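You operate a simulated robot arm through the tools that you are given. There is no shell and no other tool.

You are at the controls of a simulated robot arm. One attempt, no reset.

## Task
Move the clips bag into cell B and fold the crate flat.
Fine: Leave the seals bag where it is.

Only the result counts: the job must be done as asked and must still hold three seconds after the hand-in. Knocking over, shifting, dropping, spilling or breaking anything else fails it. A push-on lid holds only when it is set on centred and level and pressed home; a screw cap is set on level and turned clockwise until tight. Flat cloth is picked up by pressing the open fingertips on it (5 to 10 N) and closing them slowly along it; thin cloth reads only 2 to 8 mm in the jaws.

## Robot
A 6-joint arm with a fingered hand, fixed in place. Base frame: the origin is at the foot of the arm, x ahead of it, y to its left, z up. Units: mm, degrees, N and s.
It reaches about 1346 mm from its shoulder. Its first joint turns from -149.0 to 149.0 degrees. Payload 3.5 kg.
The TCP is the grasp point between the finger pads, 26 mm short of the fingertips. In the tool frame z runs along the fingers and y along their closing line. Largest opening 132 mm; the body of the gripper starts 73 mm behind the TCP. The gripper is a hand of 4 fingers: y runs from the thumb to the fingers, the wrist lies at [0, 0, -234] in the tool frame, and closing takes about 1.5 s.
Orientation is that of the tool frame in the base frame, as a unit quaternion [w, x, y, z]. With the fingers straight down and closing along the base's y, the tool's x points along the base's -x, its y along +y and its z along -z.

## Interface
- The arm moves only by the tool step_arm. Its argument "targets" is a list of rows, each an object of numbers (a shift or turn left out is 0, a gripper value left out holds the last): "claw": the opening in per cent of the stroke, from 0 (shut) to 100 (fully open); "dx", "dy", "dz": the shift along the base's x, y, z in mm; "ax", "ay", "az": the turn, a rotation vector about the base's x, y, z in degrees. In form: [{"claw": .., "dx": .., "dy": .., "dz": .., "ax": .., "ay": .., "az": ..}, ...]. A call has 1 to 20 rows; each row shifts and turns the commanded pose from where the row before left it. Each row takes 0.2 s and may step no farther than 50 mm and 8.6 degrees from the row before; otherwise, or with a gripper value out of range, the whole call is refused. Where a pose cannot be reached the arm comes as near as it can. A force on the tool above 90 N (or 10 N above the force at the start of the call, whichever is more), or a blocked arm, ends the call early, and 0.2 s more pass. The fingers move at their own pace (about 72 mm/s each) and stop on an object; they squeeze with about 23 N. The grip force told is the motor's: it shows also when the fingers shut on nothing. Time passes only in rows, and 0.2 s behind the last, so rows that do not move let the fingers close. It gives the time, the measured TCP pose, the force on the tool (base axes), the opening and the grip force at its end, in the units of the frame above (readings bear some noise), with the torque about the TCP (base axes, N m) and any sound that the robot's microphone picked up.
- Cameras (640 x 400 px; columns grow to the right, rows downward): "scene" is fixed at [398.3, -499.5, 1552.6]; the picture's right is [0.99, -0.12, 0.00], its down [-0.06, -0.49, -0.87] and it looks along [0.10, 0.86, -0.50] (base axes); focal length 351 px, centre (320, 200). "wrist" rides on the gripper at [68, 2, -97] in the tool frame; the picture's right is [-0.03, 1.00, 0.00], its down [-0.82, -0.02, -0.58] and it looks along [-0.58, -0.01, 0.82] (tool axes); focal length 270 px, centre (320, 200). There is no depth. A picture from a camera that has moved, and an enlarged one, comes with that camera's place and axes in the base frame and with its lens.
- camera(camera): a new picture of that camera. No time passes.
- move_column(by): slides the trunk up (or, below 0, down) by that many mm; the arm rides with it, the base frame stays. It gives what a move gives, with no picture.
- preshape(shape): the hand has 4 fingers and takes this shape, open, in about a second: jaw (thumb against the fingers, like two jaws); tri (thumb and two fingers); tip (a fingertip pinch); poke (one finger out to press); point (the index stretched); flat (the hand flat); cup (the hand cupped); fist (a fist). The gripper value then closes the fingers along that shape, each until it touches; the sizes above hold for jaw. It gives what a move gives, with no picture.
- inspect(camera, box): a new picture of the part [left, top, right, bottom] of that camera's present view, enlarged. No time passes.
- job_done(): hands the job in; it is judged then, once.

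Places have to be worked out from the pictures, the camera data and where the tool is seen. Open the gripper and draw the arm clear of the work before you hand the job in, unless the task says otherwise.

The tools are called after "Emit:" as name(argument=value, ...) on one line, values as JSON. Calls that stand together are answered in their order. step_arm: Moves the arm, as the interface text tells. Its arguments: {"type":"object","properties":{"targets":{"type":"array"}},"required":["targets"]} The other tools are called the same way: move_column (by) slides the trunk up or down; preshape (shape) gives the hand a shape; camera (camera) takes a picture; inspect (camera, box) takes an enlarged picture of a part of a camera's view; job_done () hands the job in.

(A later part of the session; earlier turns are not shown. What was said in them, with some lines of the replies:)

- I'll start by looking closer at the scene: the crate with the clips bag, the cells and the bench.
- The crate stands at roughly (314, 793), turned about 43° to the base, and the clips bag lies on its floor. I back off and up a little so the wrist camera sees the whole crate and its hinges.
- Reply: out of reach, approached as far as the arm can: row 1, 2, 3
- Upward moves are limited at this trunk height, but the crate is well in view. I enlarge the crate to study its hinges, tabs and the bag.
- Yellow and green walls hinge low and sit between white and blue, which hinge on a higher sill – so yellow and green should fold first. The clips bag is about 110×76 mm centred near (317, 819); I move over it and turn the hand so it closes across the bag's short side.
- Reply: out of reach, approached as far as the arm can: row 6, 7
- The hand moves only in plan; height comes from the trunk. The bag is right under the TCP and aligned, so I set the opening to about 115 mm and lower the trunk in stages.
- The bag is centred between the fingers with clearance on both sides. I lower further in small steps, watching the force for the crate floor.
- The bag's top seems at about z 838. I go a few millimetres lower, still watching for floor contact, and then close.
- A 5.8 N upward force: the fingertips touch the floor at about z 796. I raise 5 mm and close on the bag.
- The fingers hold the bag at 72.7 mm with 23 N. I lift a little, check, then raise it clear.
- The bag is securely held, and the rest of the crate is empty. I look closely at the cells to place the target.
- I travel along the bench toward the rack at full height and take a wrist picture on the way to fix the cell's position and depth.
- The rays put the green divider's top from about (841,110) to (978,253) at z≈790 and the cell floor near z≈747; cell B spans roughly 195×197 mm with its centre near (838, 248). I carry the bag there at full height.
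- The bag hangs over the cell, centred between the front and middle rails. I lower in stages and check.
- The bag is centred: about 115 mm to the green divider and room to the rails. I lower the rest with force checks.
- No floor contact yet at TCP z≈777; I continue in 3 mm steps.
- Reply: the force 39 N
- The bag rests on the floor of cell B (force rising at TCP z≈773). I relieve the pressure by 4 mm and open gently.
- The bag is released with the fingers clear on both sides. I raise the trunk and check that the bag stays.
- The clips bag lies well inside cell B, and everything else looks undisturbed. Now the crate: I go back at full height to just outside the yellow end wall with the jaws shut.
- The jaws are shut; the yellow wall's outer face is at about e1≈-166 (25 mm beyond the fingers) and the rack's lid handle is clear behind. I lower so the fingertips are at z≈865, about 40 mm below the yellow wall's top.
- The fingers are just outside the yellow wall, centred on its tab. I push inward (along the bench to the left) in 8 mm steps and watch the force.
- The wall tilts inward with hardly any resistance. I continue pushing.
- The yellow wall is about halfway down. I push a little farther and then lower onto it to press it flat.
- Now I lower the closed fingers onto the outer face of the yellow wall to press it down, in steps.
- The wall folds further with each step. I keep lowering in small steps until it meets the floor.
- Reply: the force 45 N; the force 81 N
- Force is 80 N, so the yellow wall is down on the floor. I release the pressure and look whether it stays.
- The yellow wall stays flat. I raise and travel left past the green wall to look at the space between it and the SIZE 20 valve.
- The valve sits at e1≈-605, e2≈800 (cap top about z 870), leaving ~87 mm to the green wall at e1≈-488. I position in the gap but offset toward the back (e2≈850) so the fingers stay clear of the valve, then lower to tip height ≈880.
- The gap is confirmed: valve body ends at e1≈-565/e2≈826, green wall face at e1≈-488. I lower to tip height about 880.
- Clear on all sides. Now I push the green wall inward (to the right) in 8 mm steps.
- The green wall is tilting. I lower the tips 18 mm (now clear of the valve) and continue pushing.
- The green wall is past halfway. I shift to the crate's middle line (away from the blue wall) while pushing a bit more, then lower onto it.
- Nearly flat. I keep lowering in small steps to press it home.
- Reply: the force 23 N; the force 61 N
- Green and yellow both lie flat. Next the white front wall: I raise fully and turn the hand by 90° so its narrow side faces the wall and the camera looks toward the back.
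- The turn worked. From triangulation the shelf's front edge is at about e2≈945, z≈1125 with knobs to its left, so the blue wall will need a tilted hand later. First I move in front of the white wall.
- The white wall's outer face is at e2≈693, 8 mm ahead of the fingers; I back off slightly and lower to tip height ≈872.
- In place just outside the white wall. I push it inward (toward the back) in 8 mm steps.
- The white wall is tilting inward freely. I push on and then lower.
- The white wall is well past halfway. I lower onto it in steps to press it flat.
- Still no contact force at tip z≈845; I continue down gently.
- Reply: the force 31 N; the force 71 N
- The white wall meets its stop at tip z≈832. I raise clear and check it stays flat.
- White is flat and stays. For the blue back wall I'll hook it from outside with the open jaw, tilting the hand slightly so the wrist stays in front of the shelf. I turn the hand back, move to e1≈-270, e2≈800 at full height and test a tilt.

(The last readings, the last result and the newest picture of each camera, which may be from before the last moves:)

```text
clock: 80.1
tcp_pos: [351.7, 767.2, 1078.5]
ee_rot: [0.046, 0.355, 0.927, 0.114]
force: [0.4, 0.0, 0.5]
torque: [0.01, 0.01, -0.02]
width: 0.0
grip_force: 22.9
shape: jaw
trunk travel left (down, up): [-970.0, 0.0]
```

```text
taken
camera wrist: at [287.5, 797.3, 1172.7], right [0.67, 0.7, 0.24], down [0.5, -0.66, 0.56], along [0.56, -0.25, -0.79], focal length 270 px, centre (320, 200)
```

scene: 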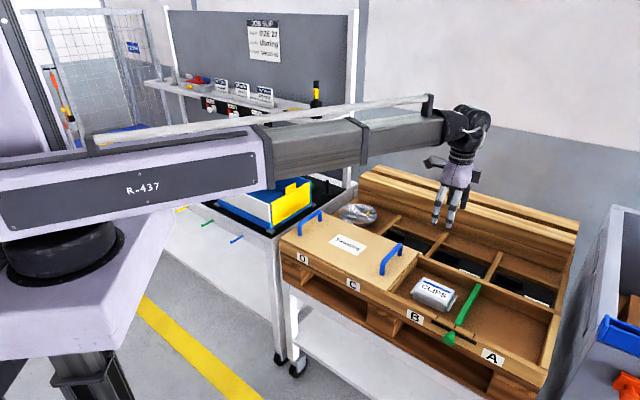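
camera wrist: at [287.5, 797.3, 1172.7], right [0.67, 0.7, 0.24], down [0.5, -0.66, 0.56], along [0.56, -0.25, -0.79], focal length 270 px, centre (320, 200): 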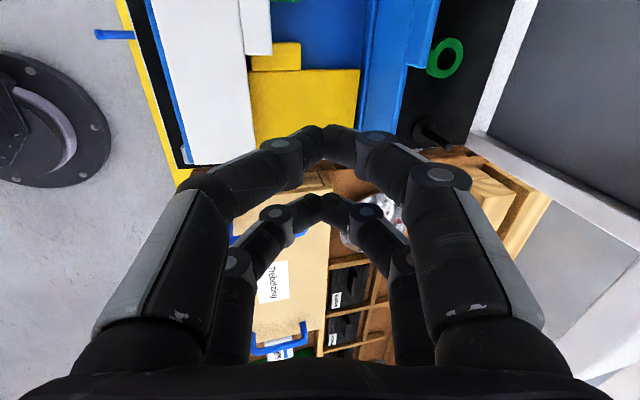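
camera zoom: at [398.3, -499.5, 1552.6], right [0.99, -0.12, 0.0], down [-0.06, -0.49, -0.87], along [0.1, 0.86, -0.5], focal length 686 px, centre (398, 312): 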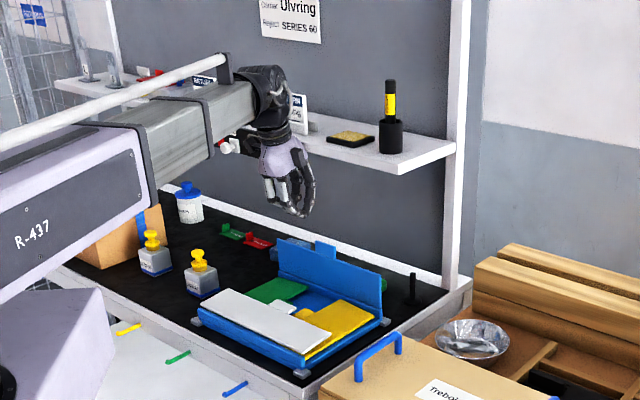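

The tilt works and keeps the wrist forward. I open the jaw fully and lower to about TCP z 948 in front of the blue wall, then look at the wall from close up.

Emit:
step_arm(targets=[{"claw": 60}, {"claw": 100}, {}, {}, {}, {}, {}])

Emit:
move_column(by=-130)

Emit:
camera(camera="wrist")

Emit:
inspect(camera="scene", box=[190, 40, 370, 245])

```text
clock: 81.7
tcp_pos: [352.7, 767.4, 1078.0]
ee_rot: [0.045, 0.355, 0.927, 0.112]
force: [0.6, 0.8, 0.9]
torque: [-0.01, 0.0, 0.01]
width: 131.8
grip_force: 0.0
shape: jaw
trunk travel left (down, up): [-970.0, 0.0]
```

```text
clock: 83.3
tcp_pos: [352.4, 767.3, 948.1]
ee_rot: [0.046, 0.356, 0.927, 0.114]
force: [-0.1, -0.1, 0.0]
torque: [0.01, 0.01, -0.01]
width: 131.7
grip_force: 0.0
shape: jaw
trunk travel left (down, up): [-840.0, 130.0]
```

```text
taken
camera wrist: at [287.4, 797.1, 1042.9], right [0.67, 0.7, 0.24], down [0.5, -0.66, 0.56], along [0.55, -0.25, -0.79], focal length 270 px, centre (320, 200)
```

wrist: 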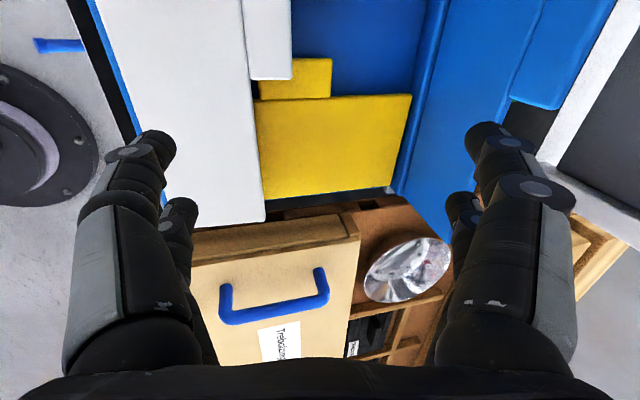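

```text
1.95 times, centred on (280, 142) of scene
camera zoom: at [398.3, -499.5, 1552.6], right [0.99, -0.12, 0.0], down [-0.06, -0.49, -0.87], along [0.1, 0.86, -0.5], focal length 686 px, centre (398, 312)
```

zoom: 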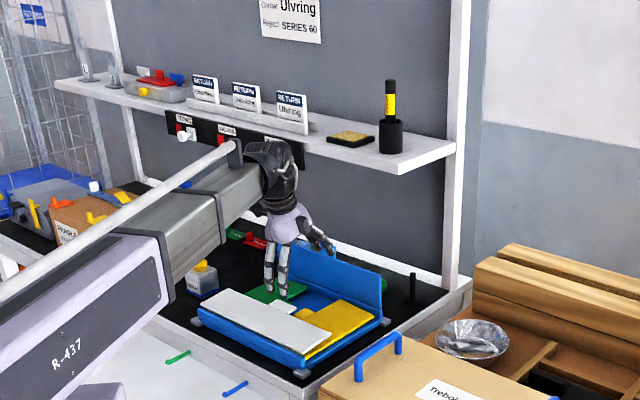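

The tab's right end is at e1≈-295 and the blue wall's outer face near e2≈935–942. I shift to e1≈-255 (beside the tab) and move the outer fingers over the wall, their tips at z≈939.

Emit:
step_arm(targets=[{"dx": 10.9, "dy": -10.3}, {"dx": 20, "dy": 21}, {"dx": 20, "dy": 21}, {"dx": 19.5, "dy": 20.6}, {}])

Emit:
camera(camera="wrist")

Emit:
inspect(camera="scene", box=[220, 60, 360, 220])

```text
clock: 84.5
tcp_pos: [423.8, 819.3, 947.7]
ee_rot: [0.046, 0.355, 0.927, 0.113]
force: [-0.2, 0.9, -0.2]
torque: [-0.02, -0.02, -0.01]
width: 131.9
grip_force: 0.0
shape: jaw
trunk travel left (down, up): [-840.0, 130.0]
```

```text
taken
camera wrist: at [358.6, 849.1, 1042.7], right [0.67, 0.7, 0.24], down [0.5, -0.66, 0.56], along [0.55, -0.25, -0.79], focal length 270 px, centre (320, 200)
```

wrist: 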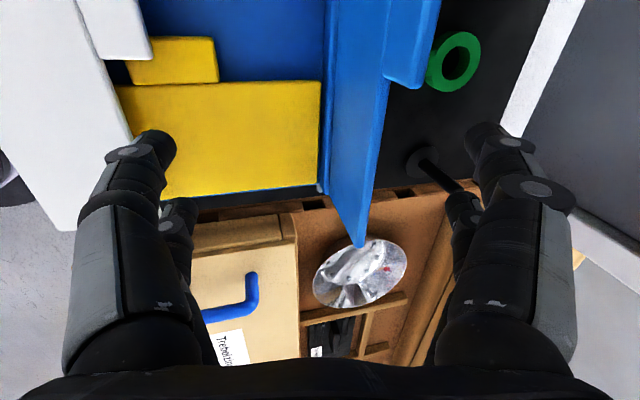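

```text
2.50 times, centred on (290, 140) of scene
camera zoom: at [398.3, -499.5, 1552.6], right [0.99, -0.12, 0.0], down [-0.06, -0.49, -0.87], along [0.1, 0.86, -0.5], focal length 878 px, centre (395, 350)
```

zoom: 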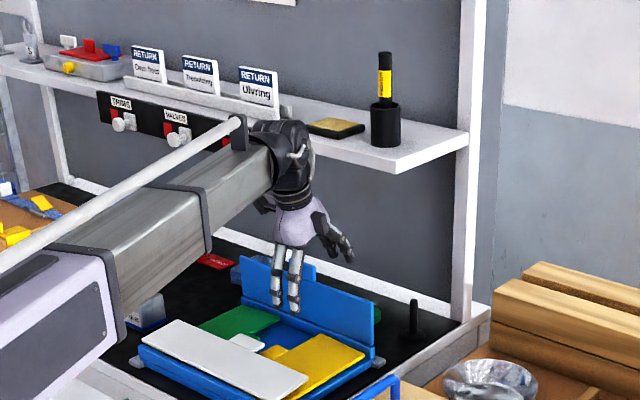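

The wall is now between the inner and outer fingers, about 25 mm inside the outer ones, all clear of the shelf. I lower 58 mm so the outer tips hook ~24 mm below the wall's top edge.

Emit:
move_column(by=-58)

Emit:
camera(camera="wrist")

Emit:
inspect(camera="scene", box=[220, 60, 360, 220])

```text
clock: 85.5
tcp_pos: [423.0, 818.7, 891.1]
ee_rot: [0.046, 0.355, 0.927, 0.113]
force: [-0.5, 0.2, 0.2]
torque: [0.01, 0.0, -0.01]
width: 132.1
grip_force: 0.0
shape: jaw
trunk travel left (down, up): [-782.0, 188.0]
```

```text
taken
camera wrist: at [358.3, 848.9, 984.9], right [0.67, 0.7, 0.24], down [0.5, -0.66, 0.56], along [0.55, -0.25, -0.79], focal length 270 px, centre (320, 200)
```

wrist: 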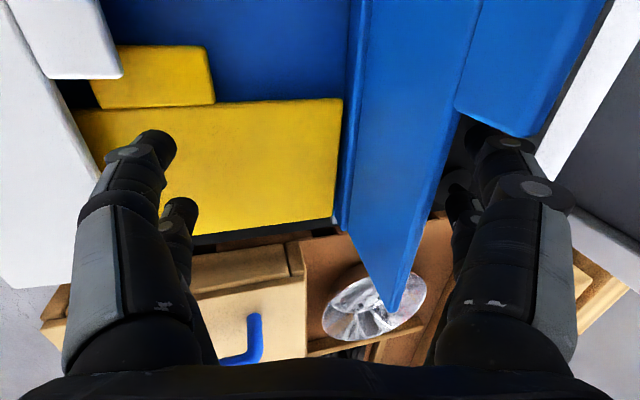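

```text
2.50 times, centred on (290, 140) of scene
camera zoom: at [398.3, -499.5, 1552.6], right [0.99, -0.12, 0.0], down [-0.06, -0.49, -0.87], along [0.1, 0.86, -0.5], focal length 878 px, centre (395, 350)
```

zoom: 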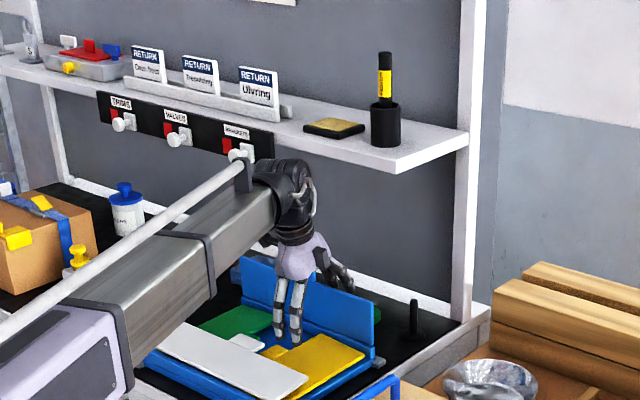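

The outer fingers are behind the blue wall. I now draw the hand toward the front in 8 mm steps to pull the wall inward.

Emit:
step_arm(targets=[{"dx": -5.5, "dy": -5.8}, {"dx": -5.5, "dy": -5.8}, {"dx": -5.5, "dy": -5.8}, {"dx": -5.5, "dy": -5.8}, {"dx": -5.5, "dy": -5.8}, {"dx": -5.5, "dy": -5.8}])

Emit:
camera(camera="wrist")

Emit:
inspect(camera="scene", box=[220, 60, 360, 220])

```text
clock: 86.9
tcp_pos: [390.9, 783.0, 890.4]
ee_rot: [0.047, 0.357, 0.926, 0.113]
force: [1.5, 0.9, -0.1]
torque: [0.0, 0.02, -0.01]
width: 132.0
grip_force: 0.0
shape: jaw
trunk travel left (down, up): [-782.0, 188.0]
```

```text
taken
camera wrist: at [325.9, 813.6, 984.7], right [0.67, 0.7, 0.24], down [0.5, -0.66, 0.56], along [0.55, -0.25, -0.79], focal length 270 px, centre (320, 200)
```

wrist: 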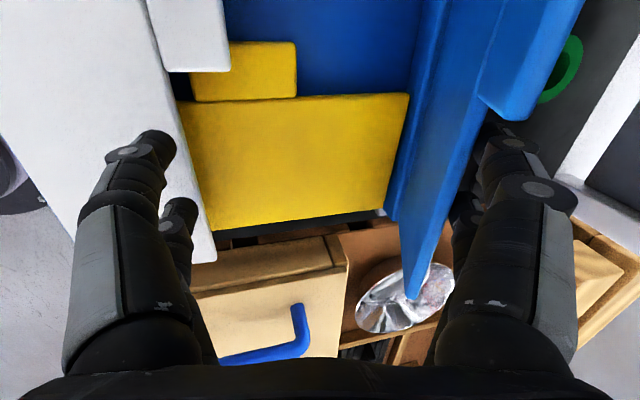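

```text
2.50 times, centred on (290, 140) of scene
camera zoom: at [398.3, -499.5, 1552.6], right [0.99, -0.12, 0.0], down [-0.06, -0.49, -0.87], along [0.1, 0.86, -0.5], focal length 878 px, centre (395, 350)
```

zoom: 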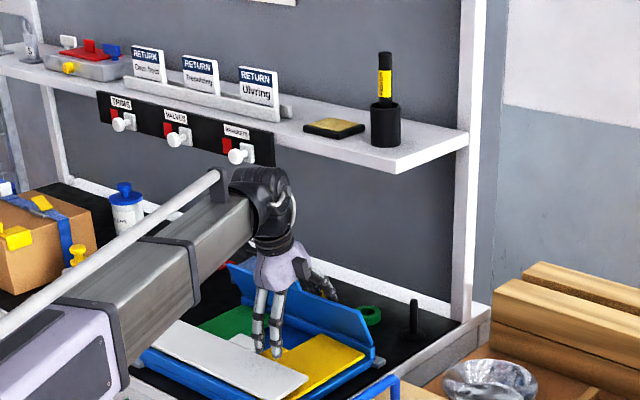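

The blue wall tilts inward. I pull another 40 mm.

Emit:
step_arm(targets=[{"dx": -5.5, "dy": -5.8}, {"dx": -5.5, "dy": -5.8}, {"dx": -5.5, "dy": -5.8}, {"dx": -5.5, "dy": -5.8}, {"dx": -5.5, "dy": -5.8}, {}])

Emit:
camera(camera="wrist")

Emit:
inspect(camera="scene", box=[220, 60, 360, 220])

```text
clock: 88.3
tcp_pos: [362.4, 755.6, 891.4]
ee_rot: [0.046, 0.355, 0.927, 0.113]
force: [-0.5, -0.6, 0.4]
torque: [-0.01, -0.01, 0.02]
width: 131.7
grip_force: 0.1
shape: jaw
trunk travel left (down, up): [-782.0, 188.0]
```

```text
taken
camera wrist: at [297.5, 785.4, 984.8], right [0.67, 0.7, 0.24], down [0.5, -0.66, 0.56], along [0.55, -0.25, -0.79], focal length 270 px, centre (320, 200)
```

wrist: 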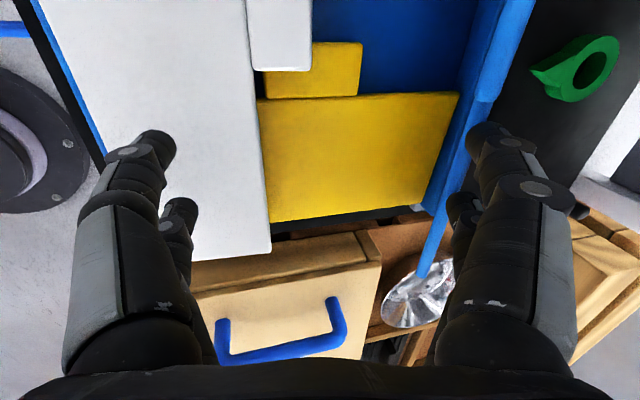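

```text
2.50 times, centred on (290, 140) of scene
camera zoom: at [398.3, -499.5, 1552.6], right [0.99, -0.12, 0.0], down [-0.06, -0.49, -0.87], along [0.1, 0.86, -0.5], focal length 878 px, centre (395, 350)
```

zoom: 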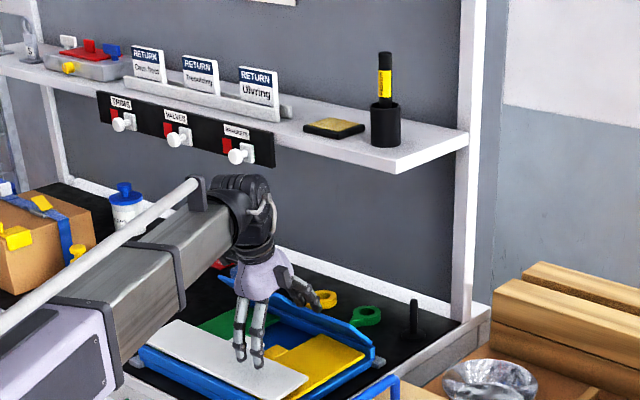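

The blue wall is at about 45–50°. I lower 7 mm (inner tips stay ~10 mm above the white panel) and pull a little further before releasing.

Emit:
move_column(by=-7)

Emit:
step_arm(targets=[{"dx": -5.5, "dy": -5.8}, {"dx": -5.5, "dy": -5.8}, {}])

Emit:
move_column(by=70)

Emit:
camera(camera="wrist")

Emit:
inspect(camera="scene", box=[220, 60, 360, 220])

```text
clock: 88.8
tcp_pos: [361.8, 755.6, 884.5]
ee_rot: [0.047, 0.356, 0.926, 0.113]
force: [-4.4, -4.0, 5.9]
torque: [0.4, -0.19, 0.17]
width: 131.5
grip_force: 0.0
shape: jaw
trunk travel left (down, up): [-775.0, 195.0]
```

```text
clock: 89.6
tcp_pos: [352.2, 743.8, 883.5]
ee_rot: [0.046, 0.356, 0.927, 0.113]
force: [-0.5, 0.6, -0.9]
torque: [0.01, -0.01, -0.01]
width: 131.9
grip_force: 0.0
shape: jaw
trunk travel left (down, up): [-775.0, 195.0]
```

```text
clock: 90.7
tcp_pos: [349.8, 744.1, 952.4]
ee_rot: [0.046, 0.355, 0.927, 0.113]
force: [-1.4, -0.2, -0.3]
torque: [0.0, -0.02, -0.01]
width: 132.1
grip_force: 0.1
shape: jaw
trunk travel left (down, up): [-845.0, 125.0]
```

```text
taken
camera wrist: at [286.6, 774.1, 1047.7], right [0.67, 0.7, 0.24], down [0.5, -0.66, 0.56], along [0.56, -0.25, -0.79], focal length 270 px, centre (320, 200)
```

wrist: 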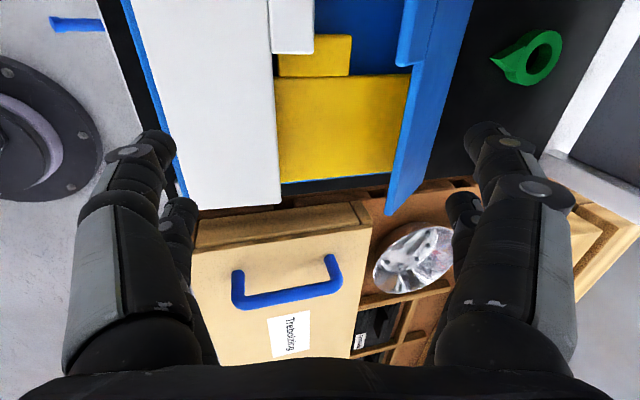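

```text
2.50 times, centred on (290, 140) of scene
camera zoom: at [398.3, -499.5, 1552.6], right [0.99, -0.12, 0.0], down [-0.06, -0.49, -0.87], along [0.1, 0.86, -0.5], focal length 878 px, centre (395, 350)
```

zoom: 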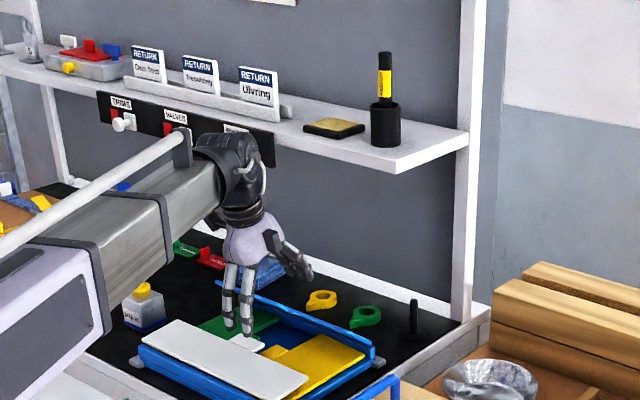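

The blue wall keeps its tilt. I close the fingers, keep the hand tilt, and move above the wall's outer face near the hinge side (e2≈895) to press it down.

Emit:
step_arm(targets=[{"claw": 0}, {}, {}, {}, {}, {}, {"dx": 14.3, "dy": 36}, {"dx": 14.3, "dy": 36}, {"dx": 14.3, "dy": 36}, {}])

Emit:
camera(camera="wrist")

Emit:
inspect(camera="scene", box=[220, 60, 360, 220])

```text
clock: 92.9
tcp_pos: [394.0, 852.4, 953.3]
ee_rot: [0.046, 0.356, 0.927, 0.113]
force: [0.8, 0.2, 0.2]
torque: [0.02, 0.0, -0.02]
width: 0.0
grip_force: 22.4
shape: jaw
trunk travel left (down, up): [-845.0, 125.0]
```

```text
taken
camera wrist: at [330.2, 882.8, 1047.7], right [0.67, 0.7, 0.24], down [0.5, -0.66, 0.56], along [0.55, -0.25, -0.79], focal length 270 px, centre (320, 200)
```

wrist: 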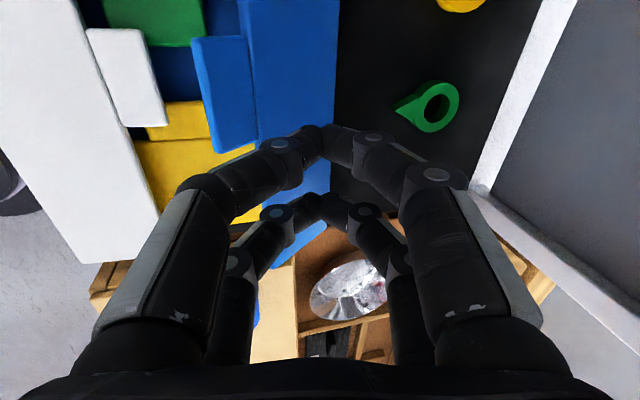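

```text
2.50 times, centred on (290, 140) of scene
camera zoom: at [398.3, -499.5, 1552.6], right [0.99, -0.12, 0.0], down [-0.06, -0.49, -0.87], along [0.1, 0.86, -0.5], focal length 878 px, centre (395, 350)
```

zoom: 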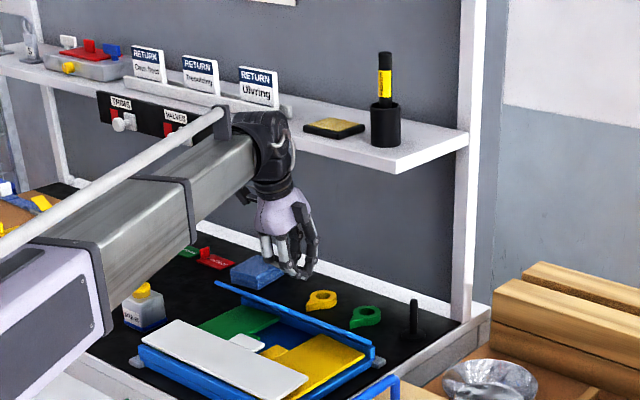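

The tips are over the middle of the tilted blue wall (top edge e2≈869, hinge e2≈936). I lower to press it down, in steps.

Emit:
move_column(by=-60)

Emit:
move_column(by=-12)

Emit:
camera(camera="wrist")

Emit:
inspect(camera="scene", box=[220, 60, 360, 220])

```text
clock: 93.9
tcp_pos: [394.7, 852.1, 891.7]
ee_rot: [0.045, 0.355, 0.927, 0.113]
force: [0.2, 1.0, -0.7]
torque: [0.02, 0.03, 0.01]
width: 0.0
grip_force: 23.0
shape: jaw
trunk travel left (down, up): [-785.0, 185.0]
```

```text
clock: 94.5
tcp_pos: [395.4, 852.9, 881.4]
ee_rot: [0.047, 0.355, 0.927, 0.113]
force: [-0.6, 0.3, -0.3]
torque: [0.01, -0.01, 0.0]
width: 0.1
grip_force: 23.4
shape: jaw
trunk travel left (down, up): [-773.0, 197.0]
```

```text
taken
camera wrist: at [330.1, 882.6, 975.8], right [0.67, 0.7, 0.24], down [0.5, -0.66, 0.56], along [0.55, -0.25, -0.79], focal length 270 px, centre (320, 200)
```

wrist: 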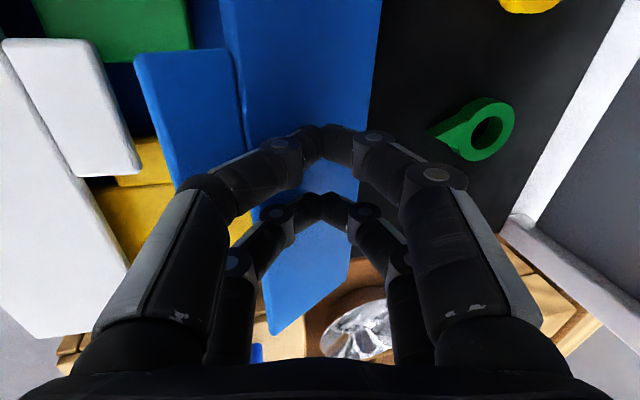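

```text
2.50 times, centred on (290, 140) of scene
camera zoom: at [398.3, -499.5, 1552.6], right [0.99, -0.12, 0.0], down [-0.06, -0.49, -0.87], along [0.1, 0.86, -0.5], focal length 878 px, centre (395, 350)
```

zoom: 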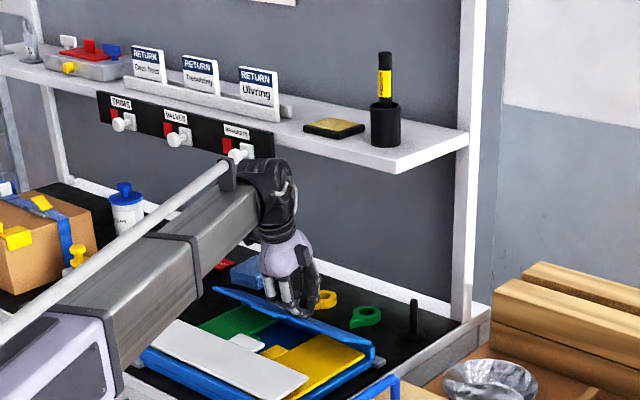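

The wall is being pressed further down. I continue in small steps.

Emit:
move_column(by=-8)

Emit:
move_column(by=-6)

Emit:
camera(camera="wrist")

```text
clock: 95.1
tcp_pos: [393.8, 852.8, 872.8]
ee_rot: [0.046, 0.355, 0.927, 0.113]
force: [0.0, -0.5, 1.1]
torque: [0.01, 0.0, -0.02]
width: 0.0
grip_force: 23.4
shape: jaw
trunk travel left (down, up): [-765.0, 205.0]
```

```text
clock: 95.6
tcp_pos: [395.5, 853.3, 867.0]
ee_rot: [0.046, 0.355, 0.927, 0.113]
force: [-0.1, -1.2, -0.1]
torque: [0.0, 0.0, 0.02]
width: 0.0
grip_force: 23.5
shape: jaw
trunk travel left (down, up): [-759.0, 211.0]
```

```text
taken
camera wrist: at [330.1, 882.6, 961.7], right [0.67, 0.7, 0.24], down [0.5, -0.66, 0.56], along [0.55, -0.25, -0.79], focal length 270 px, centre (320, 200)
```

wrist: 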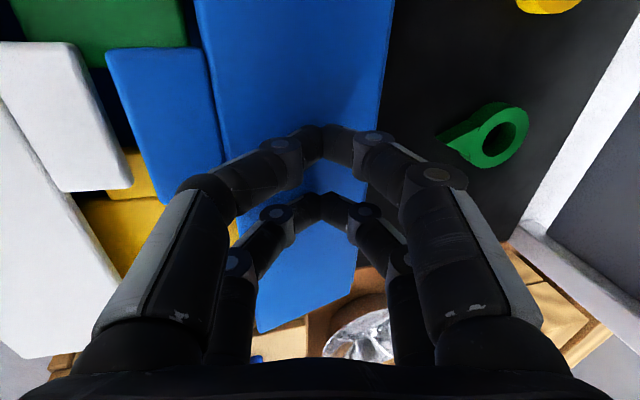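

Still free of resistance at tip z≈842. I go on downward carefully.

Emit:
move_column(by=-5)

Emit:
move_column(by=-4)

Emit:
camera(camera="wrist")

Emit:
inspect(camera="scene", box=[220, 100, 360, 240])

```text
clock: 96.2
tcp_pos: [394.4, 852.8, 862.1]
ee_rot: [0.046, 0.356, 0.927, 0.113]
force: [-0.2, 0.4, 0.1]
torque: [0.0, 0.01, 0.01]
width: 0.1
grip_force: 23.5
shape: jaw
trunk travel left (down, up): [-754.0, 216.0]
```

```text
clock: 96.7
tcp_pos: [395.3, 853.2, 859.3]
ee_rot: [0.047, 0.355, 0.927, 0.114]
force: [-0.5, 0.5, 8.7]
torque: [0.13, 0.11, 0.04]
width: 0.1
grip_force: 23.1
shape: jaw
trunk travel left (down, up): [-750.0, 220.0]
```

```text
taken
camera wrist: at [329.7, 882.1, 953.6], right [0.67, 0.7, 0.24], down [0.5, -0.66, 0.56], along [0.56, -0.25, -0.79], focal length 270 px, centre (320, 200)
```

wrist: 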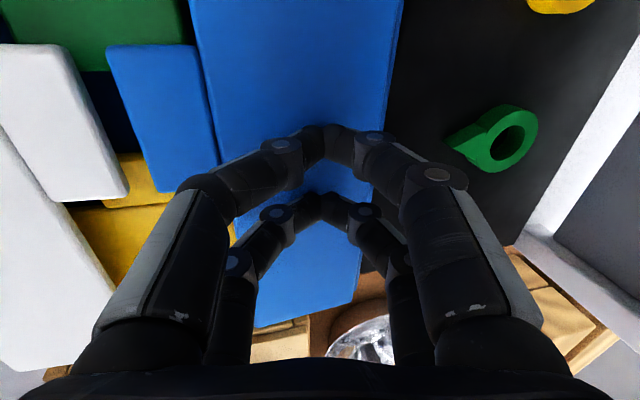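

```text
2.86 times, centred on (290, 170) of scene
camera zoom: at [398.3, -499.5, 1552.6], right [0.99, -0.12, 0.0], down [-0.06, -0.49, -0.87], along [0.1, 0.86, -0.5], focal length 1004 px, centre (406, 286)
```

zoom: 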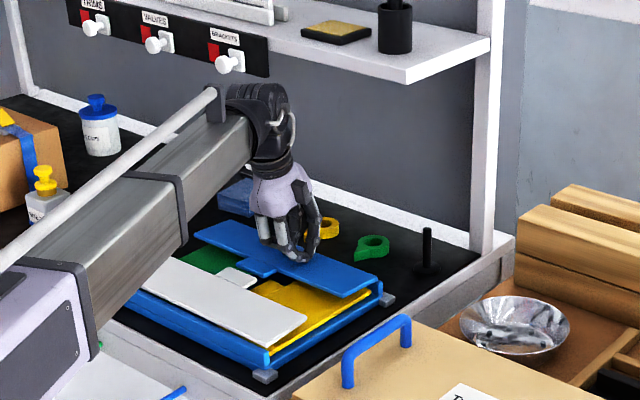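

Force rises at tip z≈834, the same level as the flat white wall. I press a bit more, then lift off and check.

Emit:
move_column(by=-6)

Emit:
move_column(by=60)

Emit:
camera(camera="wrist")

Emit:
inspect(camera="scene", box=[220, 100, 360, 240])

```text
clock: 97.2
tcp_pos: [393.6, 851.2, 855.9]
ee_rot: [0.047, 0.356, 0.926, 0.116]
force: [-4.2, 0.9, 46.3]
torque: [0.46, 0.05, 0.11]
width: 0.2
grip_force: 23.1
shape: jaw
trunk travel left (down, up): [-744.0, 226.0]
```

```text
clock: 98.2
tcp_pos: [394.5, 852.9, 912.0]
ee_rot: [0.045, 0.355, 0.927, 0.113]
force: [0.6, 0.1, -0.2]
torque: [0.0, 0.02, 0.01]
width: 0.1
grip_force: 22.7
shape: jaw
trunk travel left (down, up): [-804.0, 166.0]
```

```text
taken
camera wrist: at [330.1, 882.8, 1006.6], right [0.67, 0.7, 0.24], down [0.5, -0.66, 0.56], along [0.55, -0.25, -0.79], focal length 270 px, centre (320, 200)
```

wrist: 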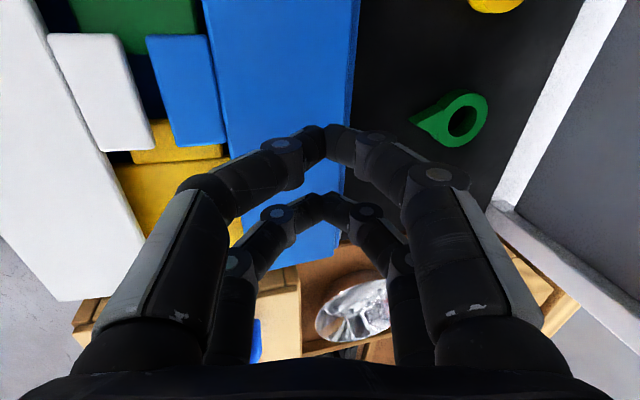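

```text
2.86 times, centred on (290, 170) of scene
camera zoom: at [398.3, -499.5, 1552.6], right [0.99, -0.12, 0.0], down [-0.06, -0.49, -0.87], along [0.1, 0.86, -0.5], focal length 1004 px, centre (406, 286)
```

zoom: 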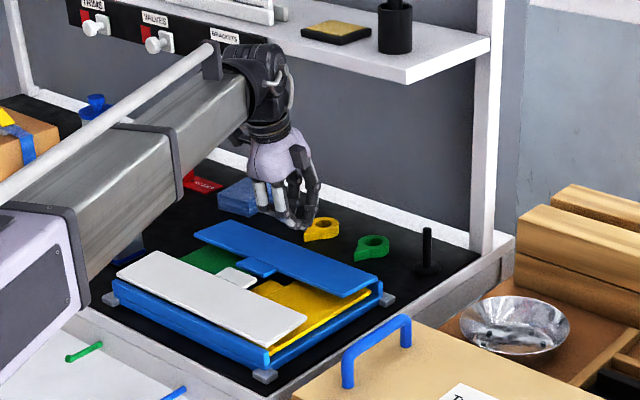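

All four walls are down. To be sure the blue one is fully home, I press once more near its free edge.

Emit:
step_arm(targets=[{"dx": -11, "dy": -11.6}, {"dx": -11, "dy": -11.6}, {}])

Emit:
move_column(by=-46)

Emit:
move_column(by=-5)

Emit:
move_column(by=-4)

```text
clock: 99.0
tcp_pos: [374.0, 830.1, 912.3]
ee_rot: [0.047, 0.355, 0.927, 0.112]
force: [0.3, -0.9, -0.2]
torque: [-0.02, -0.02, 0.02]
width: 0.3
grip_force: 23.2
shape: jaw
trunk travel left (down, up): [-804.0, 166.0]
```

```text
clock: 99.9
tcp_pos: [374.4, 830.4, 866.6]
ee_rot: [0.046, 0.355, 0.927, 0.113]
force: [0.3, 0.1, 0.0]
torque: [0.01, -0.02, -0.05]
width: 0.2
grip_force: 23.1
shape: jaw
trunk travel left (down, up): [-758.0, 212.0]
```

```text
clock: 100.5
tcp_pos: [374.0, 829.8, 861.6]
ee_rot: [0.047, 0.354, 0.927, 0.113]
force: [0.0, 0.6, 0.2]
torque: [-0.01, 0.03, 0.0]
width: 0.3
grip_force: 23.1
shape: jaw
trunk travel left (down, up): [-753.0, 217.0]
```

```text
clock: 101.0
tcp_pos: [373.9, 829.9, 859.3]
ee_rot: [0.047, 0.355, 0.927, 0.115]
force: [-1.9, 0.8, 20.8]
torque: [0.21, 0.1, 0.08]
width: 0.0
grip_force: 22.7
shape: jaw
trunk travel left (down, up): [-749.0, 221.0]
```

Contact comes at the same height near the free edge, so the blue wall is flat. A last light press, then I raise fully and untilt the hand.

Emit:
move_column(by=-4)

Emit:
move_column(by=70)

Emit:
step_arm(targets=[{"dx": -27, "dy": -29}, {"dx": -27, "dy": -29}, {}])

Emit:
move_column(by=155)

Emit:
camera(camera="scene")

Emit:
camera(camera="wrist")

```text
clock: 101.5
tcp_pos: [372.3, 828.3, 858.7]
ee_rot: [0.046, 0.355, 0.927, 0.115]
force: [-2.9, 5.4, 53.6]
torque: [0.67, -0.05, 0.07]
width: 0.0
grip_force: 22.7
shape: jaw
trunk travel left (down, up): [-745.0, 225.0]
```

```text
clock: 102.6
tcp_pos: [374.6, 828.8, 923.0]
ee_rot: [0.045, 0.356, 0.927, 0.113]
force: [-0.7, 0.8, 0.2]
torque: [0.0, 0.0, 0.0]
width: 0.0
grip_force: 22.7
shape: jaw
trunk travel left (down, up): [-815.0, 155.0]
```

```text
clock: 103.4
tcp_pos: [319.4, 770.6, 922.6]
ee_rot: [0.047, 0.355, 0.927, 0.113]
force: [-0.4, -0.3, 0.2]
torque: [0.01, -0.01, 0.0]
width: 0.0
grip_force: 22.9
shape: jaw
trunk travel left (down, up): [-815.0, 155.0]
```

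```text
clock: 105.2
tcp_pos: [318.9, 771.0, 1077.6]
ee_rot: [0.047, 0.356, 0.927, 0.113]
force: [-0.6, 0.5, 0.0]
torque: [0.03, -0.01, -0.02]
width: 0.1
grip_force: 23.2
shape: jaw
trunk travel left (down, up): [-970.0, 0.0]
```

```text
taken
```

scene: 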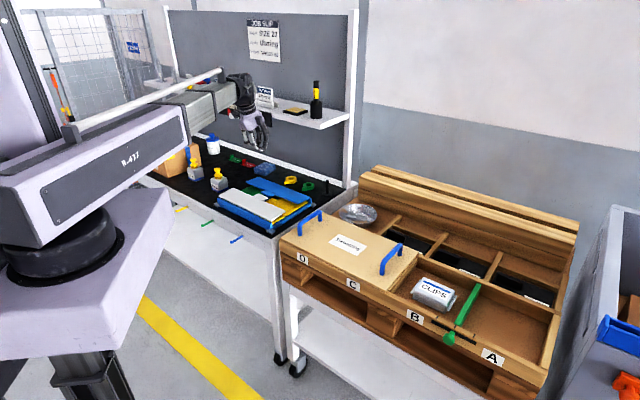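

```text
taken
camera wrist: at [254.2, 801.7, 1172.6], right [0.67, 0.7, 0.24], down [0.5, -0.66, 0.56], along [0.55, -0.25, -0.79], focal length 270 px, centre (320, 200)
```

wrist: 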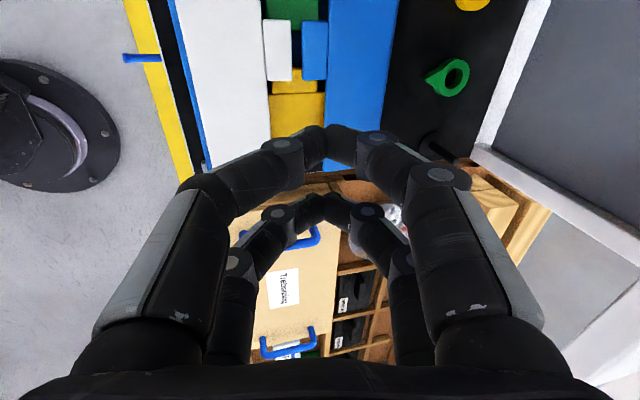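

Everything is flat and the clips bag is in cell B. I straighten the hand, open the gripper and draw back to the left-front, clear of the work.

Emit:
step_arm(targets=[{"ax": -5.1, "ay": 4.8, "dz": -5.2, "claw": 100}, {"ax": -5.1, "ay": 4.8, "dz": -1.8}, {"dx": -40, "dy": -5}, {"dx": -40, "dy": -5}, {"dx": -40, "dy": -5}, {"dx": -40, "dy": 0}, {"dx": -40, "dy": 10}, {"dx": -20, "dy": 10}, {}, {}])

Emit:
inspect(camera="scene", box=[180, 120, 350, 245])

Emit:
inspect(camera="scene", box=[380, 225, 580, 385])

Emit:
camera(camera="wrist")

```text
clock: 107.4
tcp_pos: [99.0, 776.4, 1071.8]
ee_rot: [0.0, 0.358, 0.934, 0.0]
force: [0.5, -0.4, -0.2]
torque: [0.0, 0.0, 0.03]
width: 132.1
grip_force: 0.0
shape: jaw
trunk travel left (down, up): [-970.0, 0.0]
```

```text
3.20 times, centred on (265, 182) of scene
camera zoom: at [398.3, -499.5, 1552.6], right [0.99, -0.12, 0.0], down [-0.06, -0.49, -0.87], along [0.1, 0.86, -0.5], focal length 1124 px, centre (496, 256)
```

zoom: 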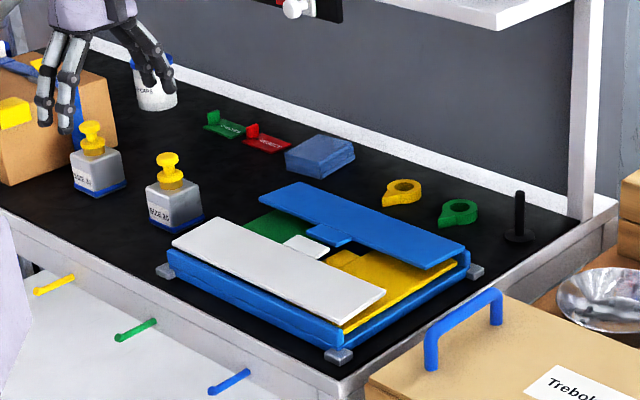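

```text
2.50 times, centred on (480, 305) of scene
camera zoom: at [398.3, -499.5, 1552.6], right [0.99, -0.12, 0.0], down [-0.06, -0.49, -0.87], along [0.1, 0.86, -0.5], focal length 878 px, centre (-80, -62)
```

zoom: 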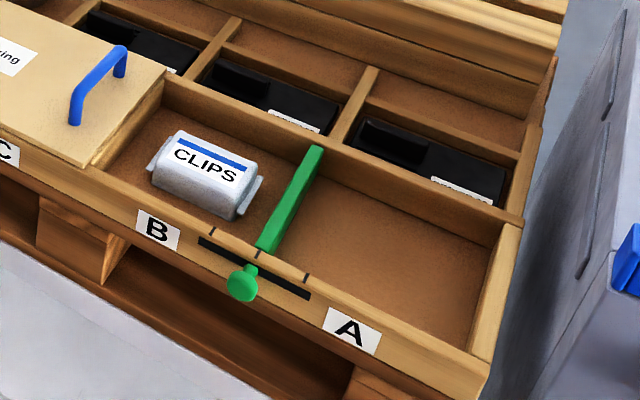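

```text
taken
camera wrist: at [49.8, 823.8, 1168.6], right [0.69, 0.73, 0.0], down [0.59, -0.56, 0.58], along [0.42, -0.4, -0.82], focal length 270 px, centre (320, 200)
```

wrist: 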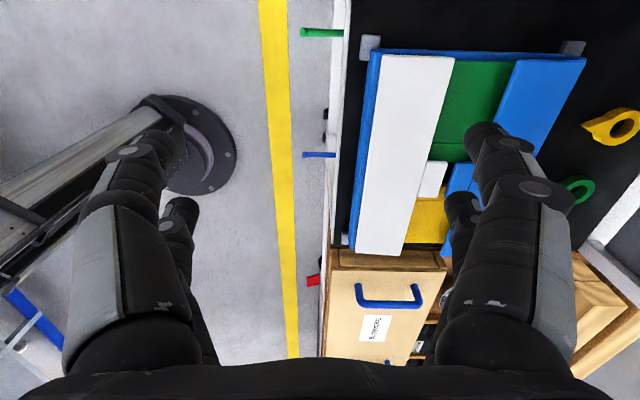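

All four crate walls lie flat, the clips bag rests in cell B, and the tags, valves, blue packet and lid look where they were. The gripper is open and the arm is clear, so I hand the job in.

Emit:
job_done()

```text
The job is handed in.
```

The clips bag is in cell B and the crate is folded flat. The job is handed in, but I haven't seen the result of the judging.

- **Clips bag:** it rests on the floor of cell B, between the lid and the green divider, without touching either.
- **Crate:** I folded the yellow and green end walls first, then the white and blue walls over them. I pressed each wall down to its stop, and all four stayed flat when I let go.
- **Seals bag:** I never saw a bag labelled "seals". It may be the unmarked blue packet at the back of the bench. I didn't touch that packet, and it still lay at the back of the bench in the last picture.
- **Everything else:** in the last pictures the valves, tags, rings, rack lid and shelf items look undisturbed.

The gripper is open and the arm is clear of the work.
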